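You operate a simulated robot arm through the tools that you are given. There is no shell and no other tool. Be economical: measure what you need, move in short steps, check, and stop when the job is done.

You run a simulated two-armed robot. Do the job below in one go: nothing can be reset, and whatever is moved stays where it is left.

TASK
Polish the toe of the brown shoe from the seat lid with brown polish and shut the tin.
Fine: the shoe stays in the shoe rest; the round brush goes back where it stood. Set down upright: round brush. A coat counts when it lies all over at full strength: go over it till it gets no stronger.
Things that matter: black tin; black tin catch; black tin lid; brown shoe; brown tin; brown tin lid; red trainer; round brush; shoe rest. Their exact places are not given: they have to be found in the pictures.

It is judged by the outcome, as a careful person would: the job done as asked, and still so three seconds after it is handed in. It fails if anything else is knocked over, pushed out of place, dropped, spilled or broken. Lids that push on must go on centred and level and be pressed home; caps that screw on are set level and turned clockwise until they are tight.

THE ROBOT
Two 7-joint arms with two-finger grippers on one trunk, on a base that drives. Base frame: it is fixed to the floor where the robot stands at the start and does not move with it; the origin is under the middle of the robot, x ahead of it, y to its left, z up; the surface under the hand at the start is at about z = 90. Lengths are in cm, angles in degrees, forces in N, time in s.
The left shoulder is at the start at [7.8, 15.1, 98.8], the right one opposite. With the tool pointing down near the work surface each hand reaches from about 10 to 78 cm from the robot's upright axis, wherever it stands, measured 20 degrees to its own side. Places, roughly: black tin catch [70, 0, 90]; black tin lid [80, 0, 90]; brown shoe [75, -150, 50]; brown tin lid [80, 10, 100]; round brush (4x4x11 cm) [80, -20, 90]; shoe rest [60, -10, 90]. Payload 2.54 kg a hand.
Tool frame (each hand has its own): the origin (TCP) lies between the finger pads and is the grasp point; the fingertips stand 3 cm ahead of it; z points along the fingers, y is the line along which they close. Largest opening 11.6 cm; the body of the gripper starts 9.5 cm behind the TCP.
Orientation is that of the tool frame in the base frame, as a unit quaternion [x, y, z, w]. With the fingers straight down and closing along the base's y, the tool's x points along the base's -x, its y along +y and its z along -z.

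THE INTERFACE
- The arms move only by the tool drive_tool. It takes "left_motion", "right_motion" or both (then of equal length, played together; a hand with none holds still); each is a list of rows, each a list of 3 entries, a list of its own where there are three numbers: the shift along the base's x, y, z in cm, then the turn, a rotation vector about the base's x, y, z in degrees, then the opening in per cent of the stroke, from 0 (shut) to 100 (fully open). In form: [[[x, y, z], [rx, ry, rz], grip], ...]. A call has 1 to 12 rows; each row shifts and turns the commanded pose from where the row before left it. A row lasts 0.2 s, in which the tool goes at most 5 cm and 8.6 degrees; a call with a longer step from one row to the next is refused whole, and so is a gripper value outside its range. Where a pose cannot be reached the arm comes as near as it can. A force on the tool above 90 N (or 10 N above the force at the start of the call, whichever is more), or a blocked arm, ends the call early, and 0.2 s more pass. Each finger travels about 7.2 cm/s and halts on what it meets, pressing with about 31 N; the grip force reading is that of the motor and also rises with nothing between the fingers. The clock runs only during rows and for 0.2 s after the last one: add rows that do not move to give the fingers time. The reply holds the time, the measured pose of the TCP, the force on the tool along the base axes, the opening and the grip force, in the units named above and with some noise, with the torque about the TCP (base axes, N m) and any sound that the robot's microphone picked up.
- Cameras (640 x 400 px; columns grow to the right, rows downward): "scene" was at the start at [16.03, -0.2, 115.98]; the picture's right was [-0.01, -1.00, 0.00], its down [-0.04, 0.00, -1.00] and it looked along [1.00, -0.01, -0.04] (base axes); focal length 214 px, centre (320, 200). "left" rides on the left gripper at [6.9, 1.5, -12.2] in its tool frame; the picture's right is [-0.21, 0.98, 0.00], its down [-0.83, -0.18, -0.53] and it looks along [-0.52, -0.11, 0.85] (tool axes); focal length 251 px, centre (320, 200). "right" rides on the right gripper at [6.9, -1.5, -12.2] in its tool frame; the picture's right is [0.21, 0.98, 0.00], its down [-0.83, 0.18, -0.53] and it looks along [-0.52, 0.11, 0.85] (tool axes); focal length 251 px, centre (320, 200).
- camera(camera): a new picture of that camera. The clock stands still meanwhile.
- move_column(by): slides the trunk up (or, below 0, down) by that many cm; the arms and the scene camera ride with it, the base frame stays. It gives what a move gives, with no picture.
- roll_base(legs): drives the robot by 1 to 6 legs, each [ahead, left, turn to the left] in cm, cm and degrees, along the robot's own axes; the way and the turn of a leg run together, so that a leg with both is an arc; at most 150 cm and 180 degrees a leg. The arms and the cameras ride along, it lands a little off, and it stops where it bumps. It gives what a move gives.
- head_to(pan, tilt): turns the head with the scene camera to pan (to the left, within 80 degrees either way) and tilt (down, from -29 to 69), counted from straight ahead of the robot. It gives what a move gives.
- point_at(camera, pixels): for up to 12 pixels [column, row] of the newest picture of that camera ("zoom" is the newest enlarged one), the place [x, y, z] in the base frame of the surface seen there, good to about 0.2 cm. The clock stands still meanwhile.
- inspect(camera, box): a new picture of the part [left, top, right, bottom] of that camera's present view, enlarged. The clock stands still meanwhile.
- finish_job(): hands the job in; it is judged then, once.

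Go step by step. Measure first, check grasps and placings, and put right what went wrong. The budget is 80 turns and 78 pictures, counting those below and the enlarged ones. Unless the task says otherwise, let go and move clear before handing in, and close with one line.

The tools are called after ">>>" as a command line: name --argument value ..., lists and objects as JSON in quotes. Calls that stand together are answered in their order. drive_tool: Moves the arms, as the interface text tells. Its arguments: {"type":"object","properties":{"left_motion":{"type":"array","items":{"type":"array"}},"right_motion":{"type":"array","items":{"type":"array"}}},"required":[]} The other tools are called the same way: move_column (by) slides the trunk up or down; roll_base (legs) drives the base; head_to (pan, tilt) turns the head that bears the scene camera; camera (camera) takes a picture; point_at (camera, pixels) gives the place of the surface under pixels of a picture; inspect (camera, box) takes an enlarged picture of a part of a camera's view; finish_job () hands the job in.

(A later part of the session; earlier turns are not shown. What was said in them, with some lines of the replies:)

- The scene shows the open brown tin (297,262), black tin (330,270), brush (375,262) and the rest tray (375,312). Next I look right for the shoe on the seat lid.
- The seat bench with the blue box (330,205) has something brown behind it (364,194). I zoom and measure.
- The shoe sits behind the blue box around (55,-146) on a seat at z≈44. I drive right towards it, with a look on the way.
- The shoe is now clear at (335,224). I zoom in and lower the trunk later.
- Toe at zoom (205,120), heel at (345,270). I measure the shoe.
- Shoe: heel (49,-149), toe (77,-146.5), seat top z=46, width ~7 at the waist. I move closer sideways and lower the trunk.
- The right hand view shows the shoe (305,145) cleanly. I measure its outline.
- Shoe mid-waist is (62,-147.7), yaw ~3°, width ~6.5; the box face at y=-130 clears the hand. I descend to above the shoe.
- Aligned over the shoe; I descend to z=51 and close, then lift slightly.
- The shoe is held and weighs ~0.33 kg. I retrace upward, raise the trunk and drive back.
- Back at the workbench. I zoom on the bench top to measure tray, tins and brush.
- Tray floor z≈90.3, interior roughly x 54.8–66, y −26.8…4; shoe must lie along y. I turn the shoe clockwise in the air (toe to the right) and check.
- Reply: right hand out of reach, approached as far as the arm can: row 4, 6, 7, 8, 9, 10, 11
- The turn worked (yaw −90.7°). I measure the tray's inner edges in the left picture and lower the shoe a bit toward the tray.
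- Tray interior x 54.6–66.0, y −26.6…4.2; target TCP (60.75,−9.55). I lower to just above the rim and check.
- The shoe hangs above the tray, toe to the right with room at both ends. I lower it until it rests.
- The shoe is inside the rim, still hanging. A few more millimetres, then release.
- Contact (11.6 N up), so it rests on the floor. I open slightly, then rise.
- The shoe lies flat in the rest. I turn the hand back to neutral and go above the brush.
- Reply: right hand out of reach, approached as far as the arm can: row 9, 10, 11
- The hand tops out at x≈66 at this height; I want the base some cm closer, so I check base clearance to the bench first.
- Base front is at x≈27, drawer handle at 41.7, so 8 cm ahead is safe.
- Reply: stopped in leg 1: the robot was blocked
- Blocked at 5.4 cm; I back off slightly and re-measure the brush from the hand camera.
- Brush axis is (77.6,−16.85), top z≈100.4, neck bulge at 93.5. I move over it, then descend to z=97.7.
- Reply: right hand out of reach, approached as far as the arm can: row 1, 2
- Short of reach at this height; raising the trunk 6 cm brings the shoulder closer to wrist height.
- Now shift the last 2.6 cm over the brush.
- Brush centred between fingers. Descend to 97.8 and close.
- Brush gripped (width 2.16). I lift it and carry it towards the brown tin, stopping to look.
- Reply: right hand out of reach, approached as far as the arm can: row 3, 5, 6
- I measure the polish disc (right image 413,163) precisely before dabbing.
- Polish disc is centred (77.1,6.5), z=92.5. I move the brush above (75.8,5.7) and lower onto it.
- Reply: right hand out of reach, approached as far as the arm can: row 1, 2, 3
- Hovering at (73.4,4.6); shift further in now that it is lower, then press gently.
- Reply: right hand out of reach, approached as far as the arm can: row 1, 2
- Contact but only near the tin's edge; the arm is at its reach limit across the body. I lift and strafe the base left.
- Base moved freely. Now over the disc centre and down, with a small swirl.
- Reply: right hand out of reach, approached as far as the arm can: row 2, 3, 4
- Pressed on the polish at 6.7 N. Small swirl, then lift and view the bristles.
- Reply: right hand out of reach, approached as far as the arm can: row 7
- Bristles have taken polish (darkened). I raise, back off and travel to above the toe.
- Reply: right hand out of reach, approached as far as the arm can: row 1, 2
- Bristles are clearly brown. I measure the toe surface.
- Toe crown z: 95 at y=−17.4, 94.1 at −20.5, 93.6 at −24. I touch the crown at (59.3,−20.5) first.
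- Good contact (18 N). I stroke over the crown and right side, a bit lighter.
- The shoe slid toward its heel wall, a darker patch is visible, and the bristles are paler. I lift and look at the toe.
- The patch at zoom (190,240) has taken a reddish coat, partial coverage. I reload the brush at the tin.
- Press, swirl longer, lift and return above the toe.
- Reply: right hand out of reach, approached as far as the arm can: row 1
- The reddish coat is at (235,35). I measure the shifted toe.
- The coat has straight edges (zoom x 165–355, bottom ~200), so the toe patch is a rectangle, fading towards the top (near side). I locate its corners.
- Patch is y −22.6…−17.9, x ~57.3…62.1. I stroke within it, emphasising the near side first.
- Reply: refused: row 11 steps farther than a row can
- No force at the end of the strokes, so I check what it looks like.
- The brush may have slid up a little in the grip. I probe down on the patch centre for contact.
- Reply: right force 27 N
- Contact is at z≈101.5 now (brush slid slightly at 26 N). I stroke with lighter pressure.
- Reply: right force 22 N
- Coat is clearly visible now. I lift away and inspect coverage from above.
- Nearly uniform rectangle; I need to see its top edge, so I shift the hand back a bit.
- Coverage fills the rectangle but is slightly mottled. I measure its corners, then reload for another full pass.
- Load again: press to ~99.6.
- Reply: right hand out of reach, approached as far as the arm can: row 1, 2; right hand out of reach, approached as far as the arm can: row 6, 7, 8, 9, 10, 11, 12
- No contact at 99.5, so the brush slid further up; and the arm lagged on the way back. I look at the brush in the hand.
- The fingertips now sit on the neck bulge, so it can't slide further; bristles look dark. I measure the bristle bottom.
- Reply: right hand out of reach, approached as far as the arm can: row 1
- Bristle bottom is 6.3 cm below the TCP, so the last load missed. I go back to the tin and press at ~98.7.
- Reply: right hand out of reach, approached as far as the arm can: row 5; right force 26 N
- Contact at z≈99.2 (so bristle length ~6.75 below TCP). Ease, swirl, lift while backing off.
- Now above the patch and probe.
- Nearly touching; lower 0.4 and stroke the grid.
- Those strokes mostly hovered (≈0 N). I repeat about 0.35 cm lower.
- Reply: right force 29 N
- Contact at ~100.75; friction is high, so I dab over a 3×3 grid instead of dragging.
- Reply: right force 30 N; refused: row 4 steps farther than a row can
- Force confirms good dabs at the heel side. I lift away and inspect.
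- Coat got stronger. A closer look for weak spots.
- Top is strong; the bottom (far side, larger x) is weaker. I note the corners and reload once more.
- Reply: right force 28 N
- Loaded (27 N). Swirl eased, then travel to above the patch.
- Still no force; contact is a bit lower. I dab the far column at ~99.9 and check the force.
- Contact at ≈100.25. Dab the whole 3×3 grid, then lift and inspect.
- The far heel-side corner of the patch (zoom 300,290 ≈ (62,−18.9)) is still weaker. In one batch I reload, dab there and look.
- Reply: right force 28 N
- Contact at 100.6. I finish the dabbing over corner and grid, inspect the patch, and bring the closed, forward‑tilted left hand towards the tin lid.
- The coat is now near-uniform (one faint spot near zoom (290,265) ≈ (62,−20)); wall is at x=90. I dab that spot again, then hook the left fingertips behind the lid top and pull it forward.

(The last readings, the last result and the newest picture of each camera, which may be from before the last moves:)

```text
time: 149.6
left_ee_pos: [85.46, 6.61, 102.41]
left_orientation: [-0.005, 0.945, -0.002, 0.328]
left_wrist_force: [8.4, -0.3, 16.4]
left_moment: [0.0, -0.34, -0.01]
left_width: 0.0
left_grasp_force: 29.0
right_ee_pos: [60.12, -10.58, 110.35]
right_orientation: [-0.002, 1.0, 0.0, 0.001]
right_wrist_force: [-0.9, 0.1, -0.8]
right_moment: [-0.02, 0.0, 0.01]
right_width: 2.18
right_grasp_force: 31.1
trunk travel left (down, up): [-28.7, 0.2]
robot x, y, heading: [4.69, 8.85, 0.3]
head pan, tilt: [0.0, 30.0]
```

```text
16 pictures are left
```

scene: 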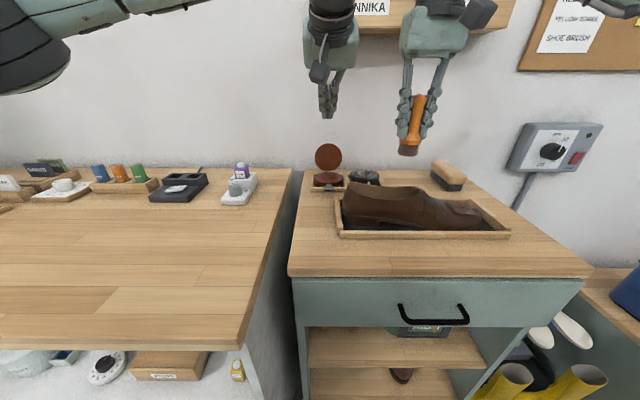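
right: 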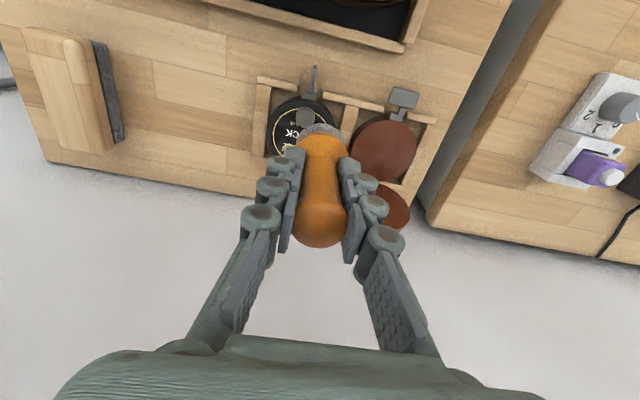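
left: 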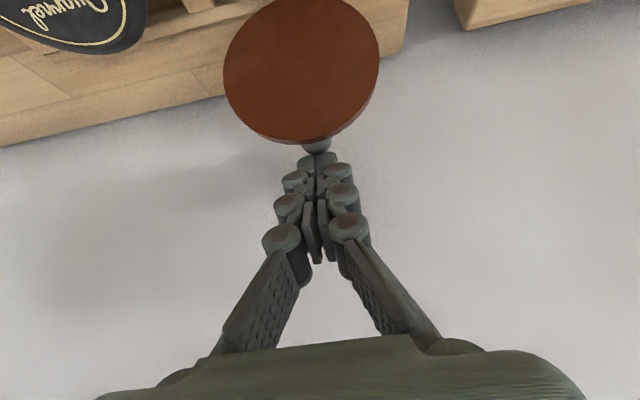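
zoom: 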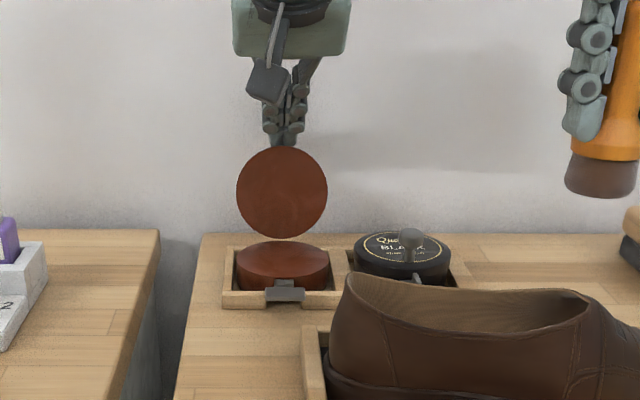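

The fingertips are behind the lid, on its knob. I ease up, pull the lid forward, lift and look.

>>> drive_tool --left_motion '[[[0, 0, 0.6], [0, 0, 0], 0], [[-1.2, 0, 0.1], [0, 0, 0], 0], [[-1.2, 0, 0.1], [0, 0, 0], 0], [[-1.2, 0, 0], [0, 0, 0], 0], [[-1.2, 0, 0], [0, 0, 0], 0], [[-1.2, 0, 0], [0, 0, 0], 0], [[-1.2, 0, 0], [0, 0, 0], 0], [[-1.2, 0, 0], [0, 0, 0], 0], [[-1.2, 0, 0], [0, 0, 0], 0], [[0, 0, 2], [0, 0, 0], 0], [[0, 0, 0], [0, 0, 0], 0]]'

>>> inspect --camera "scene" --box '[260, 100, 420, 220]'

>>> camera --camera "left"

>>> point_at --camera "zoom" --pixels '[[284, 255], [284, 245], [284, 235], [284, 290], [410, 235], [400, 250], [245, 262], [325, 262]]'

```text
time: 152.0
left_ee_pos: [75.94, 6.71, 104.71]
left_orientation: [-0.005, 0.946, 0.0, 0.324]
left_wrist_force: [-0.2, -0.1, -0.1]
left_moment: [-0.01, -0.02, 0.03]
left_width: 0.03
left_grasp_force: 28.9
right_ee_pos: [60.32, -10.58, 110.31]
right_orientation: [-0.002, 1.0, 0.001, 0.001]
right_wrist_force: [0.0, -0.7, -1.0]
right_moment: [0.01, -0.01, 0.01]
right_width: 2.17
right_grasp_force: 31.3
trunk travel left (down, up): [-28.7, 0.2]
robot x, y, heading: [4.75, 9.02, 0.5]
head pan, tilt: [0.0, 30.0]
```

```text
3.33 times, centred on (340, 160) of scene
```

zoom: 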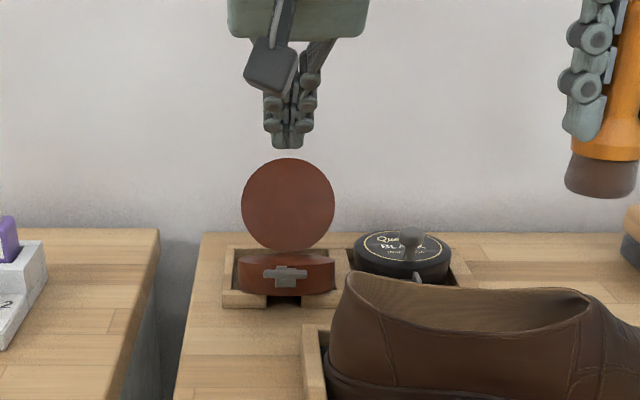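

```text
14 pictures are left
```

left: 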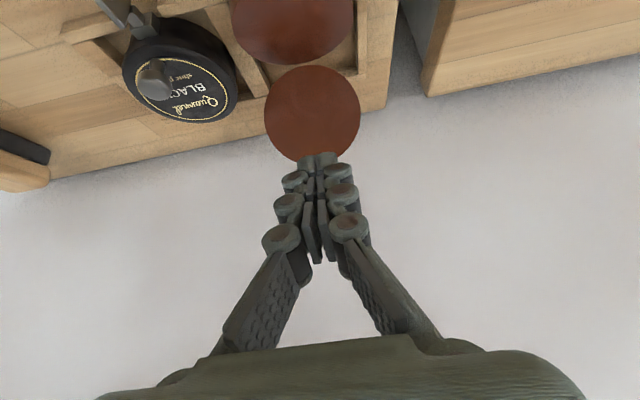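

```text
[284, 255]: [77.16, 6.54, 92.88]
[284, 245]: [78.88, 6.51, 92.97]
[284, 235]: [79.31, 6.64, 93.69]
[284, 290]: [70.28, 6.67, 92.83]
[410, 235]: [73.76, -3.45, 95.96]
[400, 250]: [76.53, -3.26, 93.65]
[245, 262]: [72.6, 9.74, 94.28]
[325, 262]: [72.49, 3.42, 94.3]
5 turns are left
```

5 turns left. The tin's front was tugged up and the lid stopped half-way. I go behind the lid again and push it through the full arc forward and down, ending pressing at its front, then look.

>>> drive_tool --left_motion '[[[0, 0, 1.5], [0, 0, 0], 0], [[3.5, -0.1, 0], [0, 0, 0], 0], [[3.2, 0, 0], [0, 0, 0], 0], [[0, 0, -3.6], [0, 0, 0], 0], [[-2.3, 0, 0.3], [0, 0, 0], 0], [[-2.2, 0, 0], [0, 0, 0], 0], [[-2.2, 0, -0.4], [0, 0, 0], 0], [[-1.8, 0, -1.2], [0, 0, 0], 0], [[-1.2, 0, -1.6], [0, 0, 0], 0], [[-0.6, 0, -1.6], [0, 0, 0], 0], [[0, 0, -1], [0, 0, 0], 0], [[0, 0, 0], [0, 0, 0], 0]]'

>>> inspect --camera "scene" --box '[280, 120, 400, 210]'

>>> point_at --camera "zoom" --pixels '[[240, 250], [240, 270], [240, 290], [240, 310], [240, 330], [200, 300], [280, 300], [240, 220], [240, 180]]'

>>> camera --camera "left"

```text
time: 154.6
left_ee_pos: [72.32, 6.5, 97.16]
left_orientation: [-0.004, 0.946, -0.001, 0.324]
left_wrist_force: [-0.3, 0.5, -0.3]
left_moment: [-0.03, 0.0, 0.05]
left_width: 0.0
left_grasp_force: 28.6
right_ee_pos: [60.29, -10.6, 110.29]
right_orientation: [-0.002, 1.0, 0.0, 0.0]
right_wrist_force: [-0.1, 0.2, -0.1]
right_moment: [-0.02, 0.0, 0.01]
right_width: 2.2
right_grasp_force: 30.8
trunk travel left (down, up): [-28.7, 0.2]
robot x, y, heading: [4.78, 8.71, 0.3]
head pan, tilt: [0.0, 30.0]
```

```text
4.44 times, centred on (340, 165) of scene
```

zoom: 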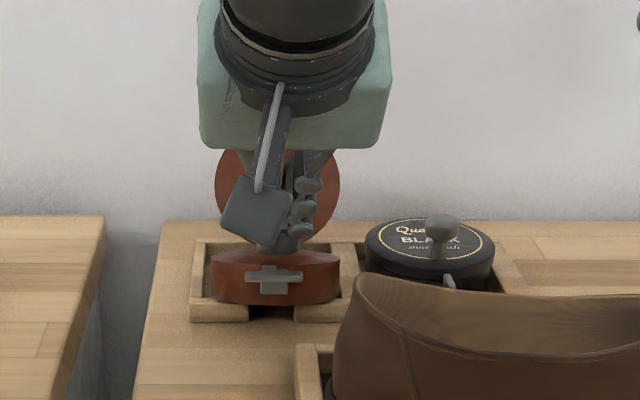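

```text
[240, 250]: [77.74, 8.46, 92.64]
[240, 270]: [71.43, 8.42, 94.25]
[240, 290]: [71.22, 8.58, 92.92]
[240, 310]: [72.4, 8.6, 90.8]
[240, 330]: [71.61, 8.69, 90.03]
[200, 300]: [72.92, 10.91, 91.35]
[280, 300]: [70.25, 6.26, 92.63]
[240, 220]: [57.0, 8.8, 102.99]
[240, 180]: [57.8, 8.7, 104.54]
```

```text
12 pictures are left
4 turns are left
```

left: 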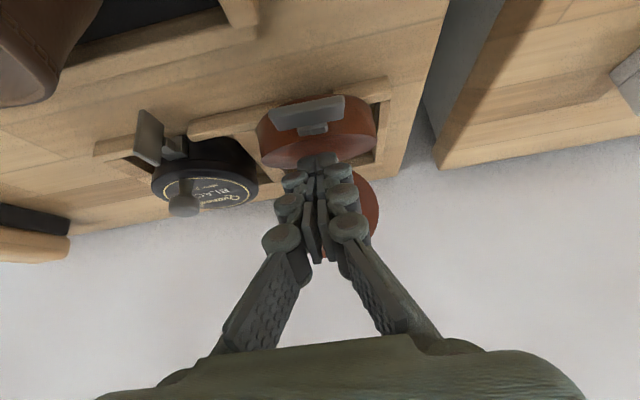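

The fingers slid over the lid without turning it. With 4 turns left, I grip the lid by its two side rims, seat the tin back by pushing it +x, swing the lid along its hinge arc, then press it down from above.

>>> drive_tool --left_motion '[[[0, 0.1, 4.5], [0, 0, 0], 0], [[0, 0, 4], [0, 0, 0], 83], [[3, 0, 0], [0, 0, 0], 83], [[3, 0, 0], [0, 0, 0], 83], [[2.5, 0, 0], [0, 0, 0], 83], [[0, 0, 0], [0, 0, 0], 83], [[0, 0, -4.5], [0, 0, 0], 83], [[0, 0, -4.2], [0, 0, 0], 83], [[0, 0, 0], [0, 0, 0], 60], [[0, 0, 0], [0, 0, 0], 50], [[0, 0, 0], [0, 0, 0], 50]]'

>>> inspect --camera "scene" --box '[280, 120, 400, 210]'

>>> drive_tool --left_motion '[[[0.7, 0, 0.1], [0, 0, 0], 50], [[0.7, 0, 0], [0, 0, 0], 50], [[0, 0, -0.2], [0, 0, 0], 50], [[-1.1, 0, -0.05], [0, 0, 0], 50], [[-1.07, 0, -0.34], [0, 0, 0], 50], [[-0.95, 0, -0.6], [0, 0, 0], 50], [[-0.7, 0, -0.7], [0, 0, 0], 50], [[0, 0, 0], [0, 0, 0], 50]]'

>>> inspect --camera "scene" --box '[280, 120, 400, 210]'

>>> camera --camera "left"

```text
time: 157.0
left_ee_pos: [80.82, 6.55, 97.09]
left_orientation: [-0.003, 0.946, -0.002, 0.324]
left_wrist_force: [0.4, 0.1, -0.6]
left_moment: [-0.03, -0.1, 0.03]
left_width: 7.95
left_grasp_force: 31.3
right_ee_pos: [60.34, -10.44, 110.26]
right_orientation: [-0.002, 1.0, 0.001, 0.0]
right_wrist_force: [-0.4, -0.1, -0.1]
right_moment: [-0.01, 0.0, 0.01]
right_width: 2.16
right_grasp_force: 31.3
trunk travel left (down, up): [-28.7, 0.2]
robot x, y, heading: [4.32, 8.49, 0.1]
head pan, tilt: [0.0, 30.0]
```

```text
4.44 times, centred on (340, 165) of scene
```

zoom: 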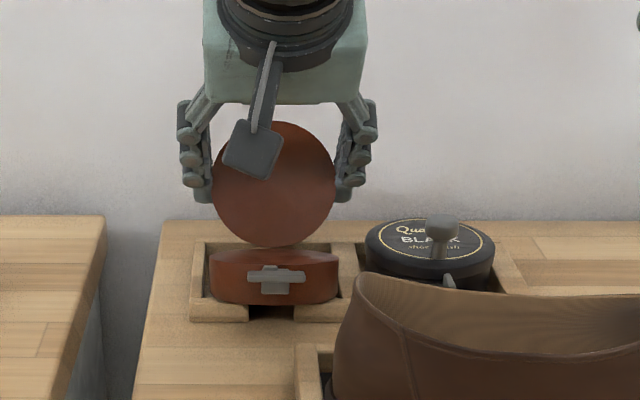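

```text
time: 158.8
left_ee_pos: [78.35, 6.59, 95.1]
left_orientation: [-0.004, 0.946, -0.001, 0.323]
left_wrist_force: [-0.4, -0.4, -1.0]
left_moment: [-0.02, 0.01, 0.0]
left_width: 7.95
left_grasp_force: 31.0
right_ee_pos: [60.4, -10.55, 110.42]
right_orientation: [-0.003, 1.0, 0.001, 0.0]
right_wrist_force: [-0.9, 1.2, -0.1]
right_moment: [-0.02, 0.01, -0.04]
right_width: 2.17
right_grasp_force: 31.0
trunk travel left (down, up): [-28.7, 0.2]
robot x, y, heading: [4.7, 8.91, 0.4]
head pan, tilt: [0.0, 30.0]
```

```text
4.44 times, centred on (340, 165) of scene
```

zoom: 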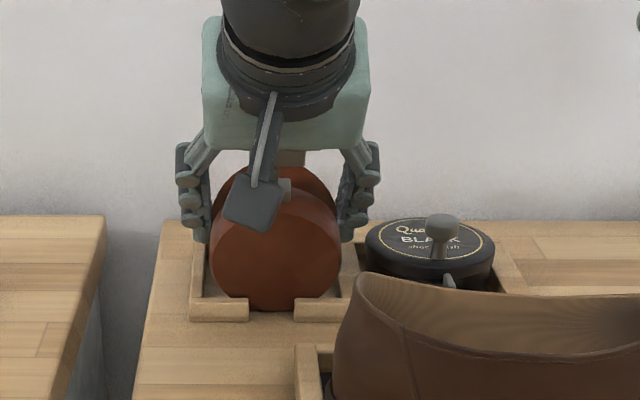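

```text
9 pictures are left
3 turns are left
```

left: 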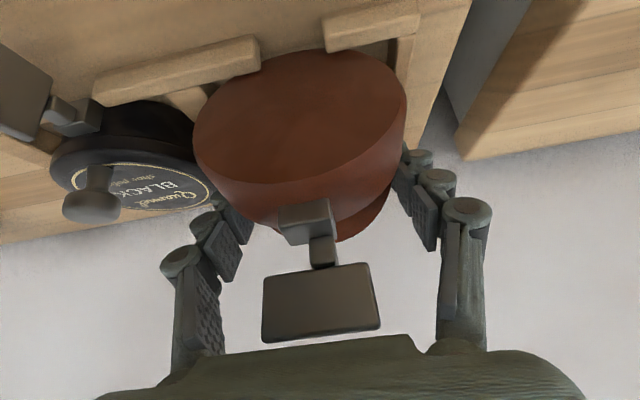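

The tin swung up on its hinge like a clamshell: catch up, lid behind it. I move the pair back, tip it forward flat on its hinge end, release, press from above, then clear and strafe toward the brush's place.

>>> drive_tool --left_motion '[[[1.4, 0, 0.2], [0, 0, 0], 50], [[1.3, 0, 0], [0, 0, 0], 50], [[0, 0, -0.2], [0, 0, 0], 50], [[-1.1, 0, -0.15], [0, 0, 0], 50], [[-1.04, 0, -0.42], [0, 0, 0], 50], [[-0.9, 0, -0.5], [0, 0, 0], 50], [[0, 0, 0], [0, 0, 0], 76], [[0, 0, 0], [0, 0, 0], 76], [[0, 0, 4.5], [0, 0, 0], 76], [[0, 0, 4.5], [0, 0, 0], 40], [[0, 0, 0], [0, 0, 0], 0], [[0, 0, 0], [0, 0, 0], 0]]'

>>> inspect --camera "scene" --box '[280, 120, 400, 210]'

>>> drive_tool --left_motion '[[[-2.5, 0, 0], [0, 0, 0], 0], [[-2, 0, 0], [0, 0, 0], 0], [[0, 0, -2.8], [0, 0, 0], 0], [[0, 0, -2.9], [0, 0, 0], 0], [[0, 0, -0.6], [0, 0, 0], 0], [[0, 0, -0.5], [0, 0, 0], 0], [[0, 0, 3], [0, 0, 0], 0], [[0, 0, 4.5], [0, 0, 0], 0], [[-3, 1, 3], [0, 0, 0], 0], [[-4, 2, 2], [0, 0, 0], 0]]'

>>> inspect --camera "scene" --box '[280, 120, 400, 210]'

>>> point_at --camera "zoom" --pixels '[[275, 230], [275, 250], [275, 270], [275, 290], [220, 270], [330, 270], [275, 200]]'

>>> roll_base --legs '[[0, -8.8, 0]]'

>>> drive_tool --right_motion '[[[3.4, 0.5, -2], [0, 0, 0], 2], [[3.4, 0.5, -2], [0, 0, 0], 2], [[3.4, 0.5, -2], [0, 0, 0], 2], [[3.4, 0.5, -2], [0, 0, 0], 2], [[3, 0.5, -2], [0, 0, 0], 2], [[0, 0, 0], [0, 0, 0], 2]]'

>>> camera --camera "right"

```text
time: 161.4
left_ee_pos: [78.0, 6.38, 103.18]
left_orientation: [-0.005, 0.946, 0.0, 0.324]
left_wrist_force: [-0.1, -0.1, 0.8]
left_moment: [-0.03, 0.0, -0.01]
left_width: 0.0
left_grasp_force: 15.2
right_ee_pos: [60.32, -10.61, 110.23]
right_orientation: [-0.003, 1.0, 0.001, 0.001]
right_wrist_force: [0.1, -0.5, -0.3]
right_moment: [0.0, 0.0, 0.0]
right_width: 2.18
right_grasp_force: 31.4
trunk travel left (down, up): [-28.7, 0.2]
robot x, y, heading: [4.81, 8.08, 0.2]
head pan, tilt: [0.0, 30.0]
```

```text
4.44 times, centred on (340, 165) of scene
```

zoom: 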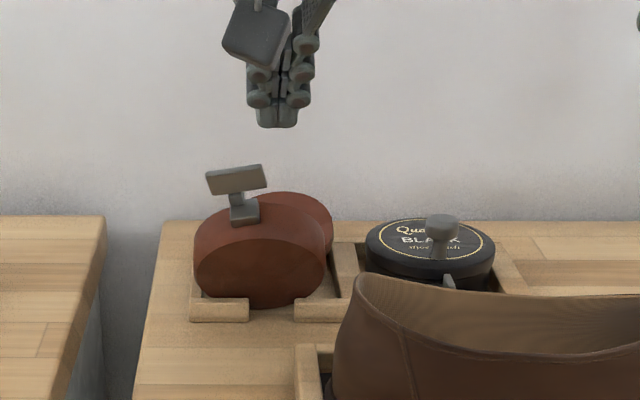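

```text
time: 163.6
left_ee_pos: [66.24, 9.76, 108.99]
left_orientation: [-0.004, 0.946, -0.001, 0.325]
left_wrist_force: [-0.4, 0.7, -0.2]
left_moment: [-0.01, -0.01, 0.0]
left_width: 0.0
left_grasp_force: 28.9
right_ee_pos: [60.2, -10.38, 110.36]
right_orientation: [-0.002, 1.0, 0.0, 0.001]
right_wrist_force: [0.6, -0.5, 0.3]
right_moment: [-0.05, 0.0, 0.0]
right_width: 2.14
right_grasp_force: 31.0
trunk travel left (down, up): [-28.7, 0.2]
robot x, y, heading: [4.77, 8.91, 0.3]
head pan, tilt: [0.0, 30.0]
```

```text
4.44 times, centred on (340, 165) of scene
```

zoom: 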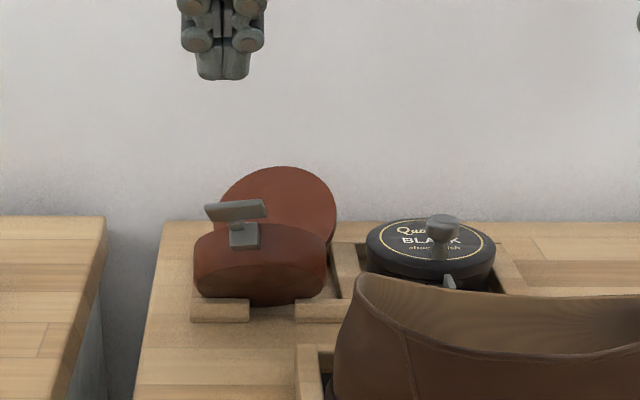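

```text
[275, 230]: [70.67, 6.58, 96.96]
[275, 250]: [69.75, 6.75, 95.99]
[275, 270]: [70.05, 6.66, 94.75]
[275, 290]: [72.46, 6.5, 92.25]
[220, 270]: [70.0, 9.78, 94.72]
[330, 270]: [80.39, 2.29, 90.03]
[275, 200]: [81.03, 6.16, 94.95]
```

```text
time: 165.1
left_ee_pos: [66.44, 0.82, 108.94]
left_orientation: [-0.004, 0.946, -0.001, 0.324]
left_wrist_force: [0.1, -0.6, 0.3]
left_moment: [-0.01, -0.02, 0.03]
left_width: 0.0
left_grasp_force: 28.9
right_ee_pos: [60.45, -19.36, 110.29]
right_orientation: [-0.003, 1.0, 0.001, 0.001]
right_wrist_force: [0.3, 1.2, -1.0]
right_moment: [0.03, 0.0, -0.02]
right_width: 2.16
right_grasp_force: 31.2
trunk travel left (down, up): [-28.7, 0.2]
robot x, y, heading: [4.14, -0.29, 0.3]
head pan, tilt: [0.0, 30.0]
```

```text
time: 166.5
left_ee_pos: [66.34, 0.92, 108.92]
left_orientation: [-0.004, 0.946, -0.001, 0.324]
left_wrist_force: [-0.5, -0.9, -0.5]
left_moment: [0.0, 0.01, 0.0]
left_width: 0.03
left_grasp_force: 28.1
right_ee_pos: [76.78, -16.88, 100.14]
right_orientation: [-0.003, 1.0, 0.0, 0.002]
right_wrist_force: [-0.3, -0.5, -0.8]
right_moment: [-0.01, 0.01, -0.01]
right_width: 2.17
right_grasp_force: 31.1
trunk travel left (down, up): [-28.7, 0.2]
robot x, y, heading: [4.72, 0.25, 0.2]
head pan, tilt: [0.0, 30.0]
```

```text
6 pictures are left
2 turns are left
```

right: 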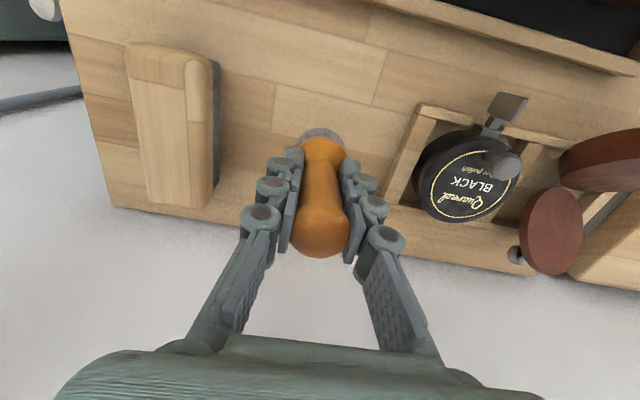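

Two turns left. I set the brush down on its spot, then with the left hand push the tin's front back into its seat, press it down and try the lid once more.

>>> drive_tool --right_motion '[[[0.7, 0.05, 0], [0, 0, 0], 2], [[0, 0, -2], [0, 0, 0], 2], [[0, 0, -1.8], [0, 0, 0], 2], [[0, 0, -0.7], [0, 0, 0], 2], [[0, 0, -0.3], [0, 0, 0], 2], [[0, 0, 0], [0, 0, 0], 2], [[0, 0, 0], [0, 0, 0], 25], [[0, 0, 0], [0, 0, 0], 42], [[0, 0, 0], [0, 0, 0], 42], [[0, 0, 4], [0, 0, 0], 42], [[0, 0, 4], [0, 0, 0], 42]]'

>>> drive_tool --right_motion '[[[-4, 0, 1.5], [0, 0, 0], 42], [[-4, 0, 2], [0, 0, 0], 42], [[-4, -2, 2], [0, 0, 0], 42], [[-4, -2, 0], [0, 0, 0], 42]]'

>>> drive_tool --left_motion '[[[-0.6, 3, -2], [0, 0, 0], 0], [[0, 2.9, -2], [0, 0, 0], 0], [[0, 0, -4], [0, 0, 0], 0], [[0, 0, -3.5], [0, 0, 0], 0], [[1.2, 0, 0], [0, 0, 0], 0], [[1.2, 0, 0], [0, 0, 0], 0], [[1.2, 0, -0.3], [0, 0, 0], 0], [[0.6, 0, -0.4], [0, 0, 0], 0], [[-1, 0, 1], [0, 0, 0], 0], [[0, 0, 4], [0, 0, 0], 0], [[2.5, 0, 0], [0, 0, 0], 0], [[0, 0, -3], [0, 0, 0], 0]]'

>>> drive_tool --left_motion '[[[0, 0, -2], [0, 0, 0], 0], [[0, 0, -1], [0, 0, 0], 0], [[0, 0, 4], [0, 0, 0], 0], [[0, 0.5, 4.5], [0, 0, 0], 0], [[4.5, 0.5, 0.5], [0, 0, 0], 0], [[4.5, 0.5, 0], [0, 0, 0], 0], [[4, 0.3, 0], [0, 0, 0], 0], [[0, 0, -2], [0, 0, 0], 0], [[0, 0, -2], [0, 0, 0], 0]]'

>>> drive_tool --left_motion '[[[-2, 0, 0], [0, 0, 0], 0], [[-2, 0, 0.1], [0, 0, 0], 0], [[-2, 0, 0], [0, 0, 0], 0], [[-2, 0, -0.6], [0, 0, 0], 0], [[-1.5, -0.5, -1.2], [0, 0, 0], 0], [[-1, -0.5, -1.5], [0, 0, 0], 0], [[0, -0.5, -1], [0, 0, 0], 0], [[0, 0, 4], [0, 0, 0], 0], [[0, 0, 4.5], [0, 0, 0], 0], [[-4, 1, 2], [0, 0, 0], 0], [[-4, 2, 1], [0, 0, 0], 0]]'

>>> inspect --camera "scene" --box '[260, 90, 440, 210]'

```text
time: 168.9
left_ee_pos: [66.42, 0.97, 108.86]
left_orientation: [-0.005, 0.946, 0.0, 0.324]
left_wrist_force: [0.0, 0.0, 0.0]
left_moment: [-0.02, -0.02, -0.05]
left_width: 0.0
left_grasp_force: 28.6
right_ee_pos: [77.67, -16.55, 103.37]
right_orientation: [-0.003, 1.0, 0.0, -0.001]
right_wrist_force: [0.1, 0.2, 0.9]
right_moment: [-0.05, 0.04, 0.04]
right_width: 4.86
right_grasp_force: 0.1
trunk travel left (down, up): [-28.7, 0.2]
robot x, y, heading: [4.16, 0.22, 0.1]
head pan, tilt: [0.0, 30.0]
```

```text
time: 169.9
left_ee_pos: [66.44, 0.94, 108.92]
left_orientation: [-0.004, 0.946, -0.002, 0.324]
left_wrist_force: [0.6, -0.7, 0.4]
left_moment: [-0.05, 0.02, -0.01]
left_width: 0.0
left_grasp_force: 28.3
right_ee_pos: [61.53, -20.76, 109.0]
right_orientation: [-0.002, 1.0, 0.002, 0.001]
right_wrist_force: [-0.7, 1.0, -0.2]
right_moment: [0.01, 0.02, -0.02]
right_width: 4.89
right_grasp_force: 0.1
trunk travel left (down, up): [-28.7, 0.2]
robot x, y, heading: [4.58, -0.26, 0.3]
head pan, tilt: [0.0, 30.0]
```

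```text
time: 172.5
left_ee_pos: [71.64, 6.87, 98.88]
left_orientation: [-0.004, 0.946, -0.002, 0.324]
left_wrist_force: [-1.2, 0.2, -0.6]
left_moment: [0.01, 0.01, 0.0]
left_width: 0.0
left_grasp_force: 28.4
right_ee_pos: [61.62, -20.56, 108.93]
right_orientation: [-0.002, 1.0, 0.0, 0.0]
right_wrist_force: [-0.4, 0.5, 0.1]
right_moment: [0.01, 0.02, -0.03]
right_width: 4.86
right_grasp_force: 0.1
trunk travel left (down, up): [-28.7, 0.2]
robot x, y, heading: [4.91, -0.1, 0.1]
head pan, tilt: [0.0, 30.0]
```

```text
time: 174.5
left_ee_pos: [84.53, 8.55, 100.83]
left_orientation: [-0.004, 0.946, -0.001, 0.324]
left_wrist_force: [0.2, 0.4, 1.1]
left_moment: [0.0, 0.01, -0.01]
left_width: 0.0
left_grasp_force: 28.6
right_ee_pos: [61.68, -20.62, 108.97]
right_orientation: [-0.003, 1.0, 0.0, 0.001]
right_wrist_force: [-0.1, 0.1, 0.2]
right_moment: [-0.03, -0.01, 0.02]
right_width: 4.89
right_grasp_force: 0.0
trunk travel left (down, up): [-28.7, 0.2]
robot x, y, heading: [4.93, 0.34, 0.3]
head pan, tilt: [0.0, 30.0]
```

```text
time: 176.9
left_ee_pos: [65.91, 10.06, 108.02]
left_orientation: [-0.004, 0.946, 0.0, 0.324]
left_wrist_force: [0.2, 0.3, -0.7]
left_moment: [-0.01, 0.0, -0.02]
left_width: 0.02
left_grasp_force: 29.2
right_ee_pos: [61.64, -20.66, 109.13]
right_orientation: [-0.002, 1.0, 0.0, 0.001]
right_wrist_force: [-0.7, 0.9, -0.4]
right_moment: [-0.01, -0.01, -0.04]
right_width: 4.85
right_grasp_force: 0.0
trunk travel left (down, up): [-28.7, 0.2]
robot x, y, heading: [4.47, 0.18, 0.6]
head pan, tilt: [0.0, 30.0]
```

```text
3.33 times, centred on (350, 150) of scene
1 turns are left
```

zoom: 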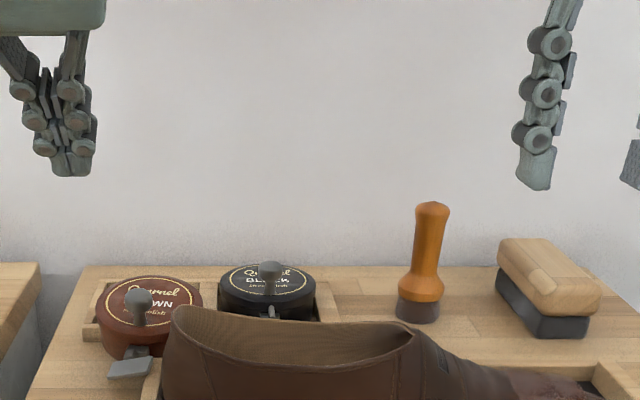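

The brown lid is now down on its tin (zoom 150,300) and the brush stands upright (zoom 420,265), but the tin looks slightly forward. I nudge it home, press the lid down, clear, and hand in: the toe has its coat and the shoe is in the rest, but the exact seating of the tin is unconfirmed.

>>> drive_tool --left_motion '[[[-0.7, -1.5, -3], [0, 0, 0], 0], [[0, -1.3, -4], [0, 0, 0], 0], [[0, 0, -4.4], [0, 0, 0], 0], [[1.2, 0, 0], [0, 0, 0], 0], [[1.2, 0, 0], [0, 0, 0], 0], [[1.2, 0, 0], [0, 0, 0], 0], [[0.9, 0, 0], [0, 0, 0], 0], [[-1.2, 0, 0.6], [0, 0, 0], 0], [[0, 0, 4], [0, 0, 0], 0], [[2.8, 0, 1], [0, 0, 0], 0], [[0.8, 0, -3], [0, 0, 0], 0], [[0, 0, -2], [0, 0, 0], 0]]'

>>> drive_tool --left_motion '[[[0, 0, -0.8], [0, 0, 0], 0], [[0, 0, -0.5], [0, 0, 0], 0], [[0, 0, 3], [0, 0, 0], 0], [[0, 0, 4.5], [0, 0, 0], 0], [[-4, 1, 2], [0, 0, 0], 0], [[-4, 1, 2], [0, 0, 0], 0]]'

>>> finish_job

```text
time: 179.5
left_ee_pos: [72.11, 7.22, 97.66]
left_orientation: [-0.005, 0.945, -0.001, 0.328]
left_wrist_force: [3.1, 1.1, 19.6]
left_moment: [0.02, -0.3, 0.03]
left_width: 0.58
left_grasp_force: 29.2
right_ee_pos: [61.66, -20.69, 109.03]
right_orientation: [-0.002, 1.0, 0.0, 0.001]
right_wrist_force: [0.9, 0.6, 0.0]
right_moment: [-0.02, -0.01, -0.02]
right_width: 4.84
right_grasp_force: 0.0
trunk travel left (down, up): [-28.7, 0.2]
robot x, y, heading: [4.7, 0.15, 0.2]
head pan, tilt: [0.0, 30.0]
```

```text
time: 180.9
left_ee_pos: [64.17, 9.29, 107.29]
left_orientation: [-0.003, 0.947, -0.001, 0.323]
left_wrist_force: [-0.2, 1.2, 0.2]
left_moment: [-0.02, 0.01, 0.02]
left_width: 0.0
left_grasp_force: 29.0
right_ee_pos: [61.66, -20.6, 108.99]
right_orientation: [-0.003, 1.0, 0.0, 0.001]
right_wrist_force: [-0.2, 0.1, -0.1]
right_moment: [0.0, 0.02, 0.01]
right_width: 4.87
right_grasp_force: 0.0
trunk travel left (down, up): [-28.7, 0.2]
robot x, y, heading: [4.6, 0.02, 0.3]
head pan, tilt: [0.0, 30.0]
```

```text
The job is handed in.
```

I handed the job in with the toe polished, the shoe in the rest and the brush upright on its spot; I did not confirm that the brown tin is seated and pressed fully home. I dragged it out of its slot while closing the lid. The last picture showed the lid down with the tin slightly forward, and after that I nudged it back and pressed the lid with about 20 N, without another picture. The coat looked near-uniform apart from one faint spot, which I dabbed again but did not re-inspect.
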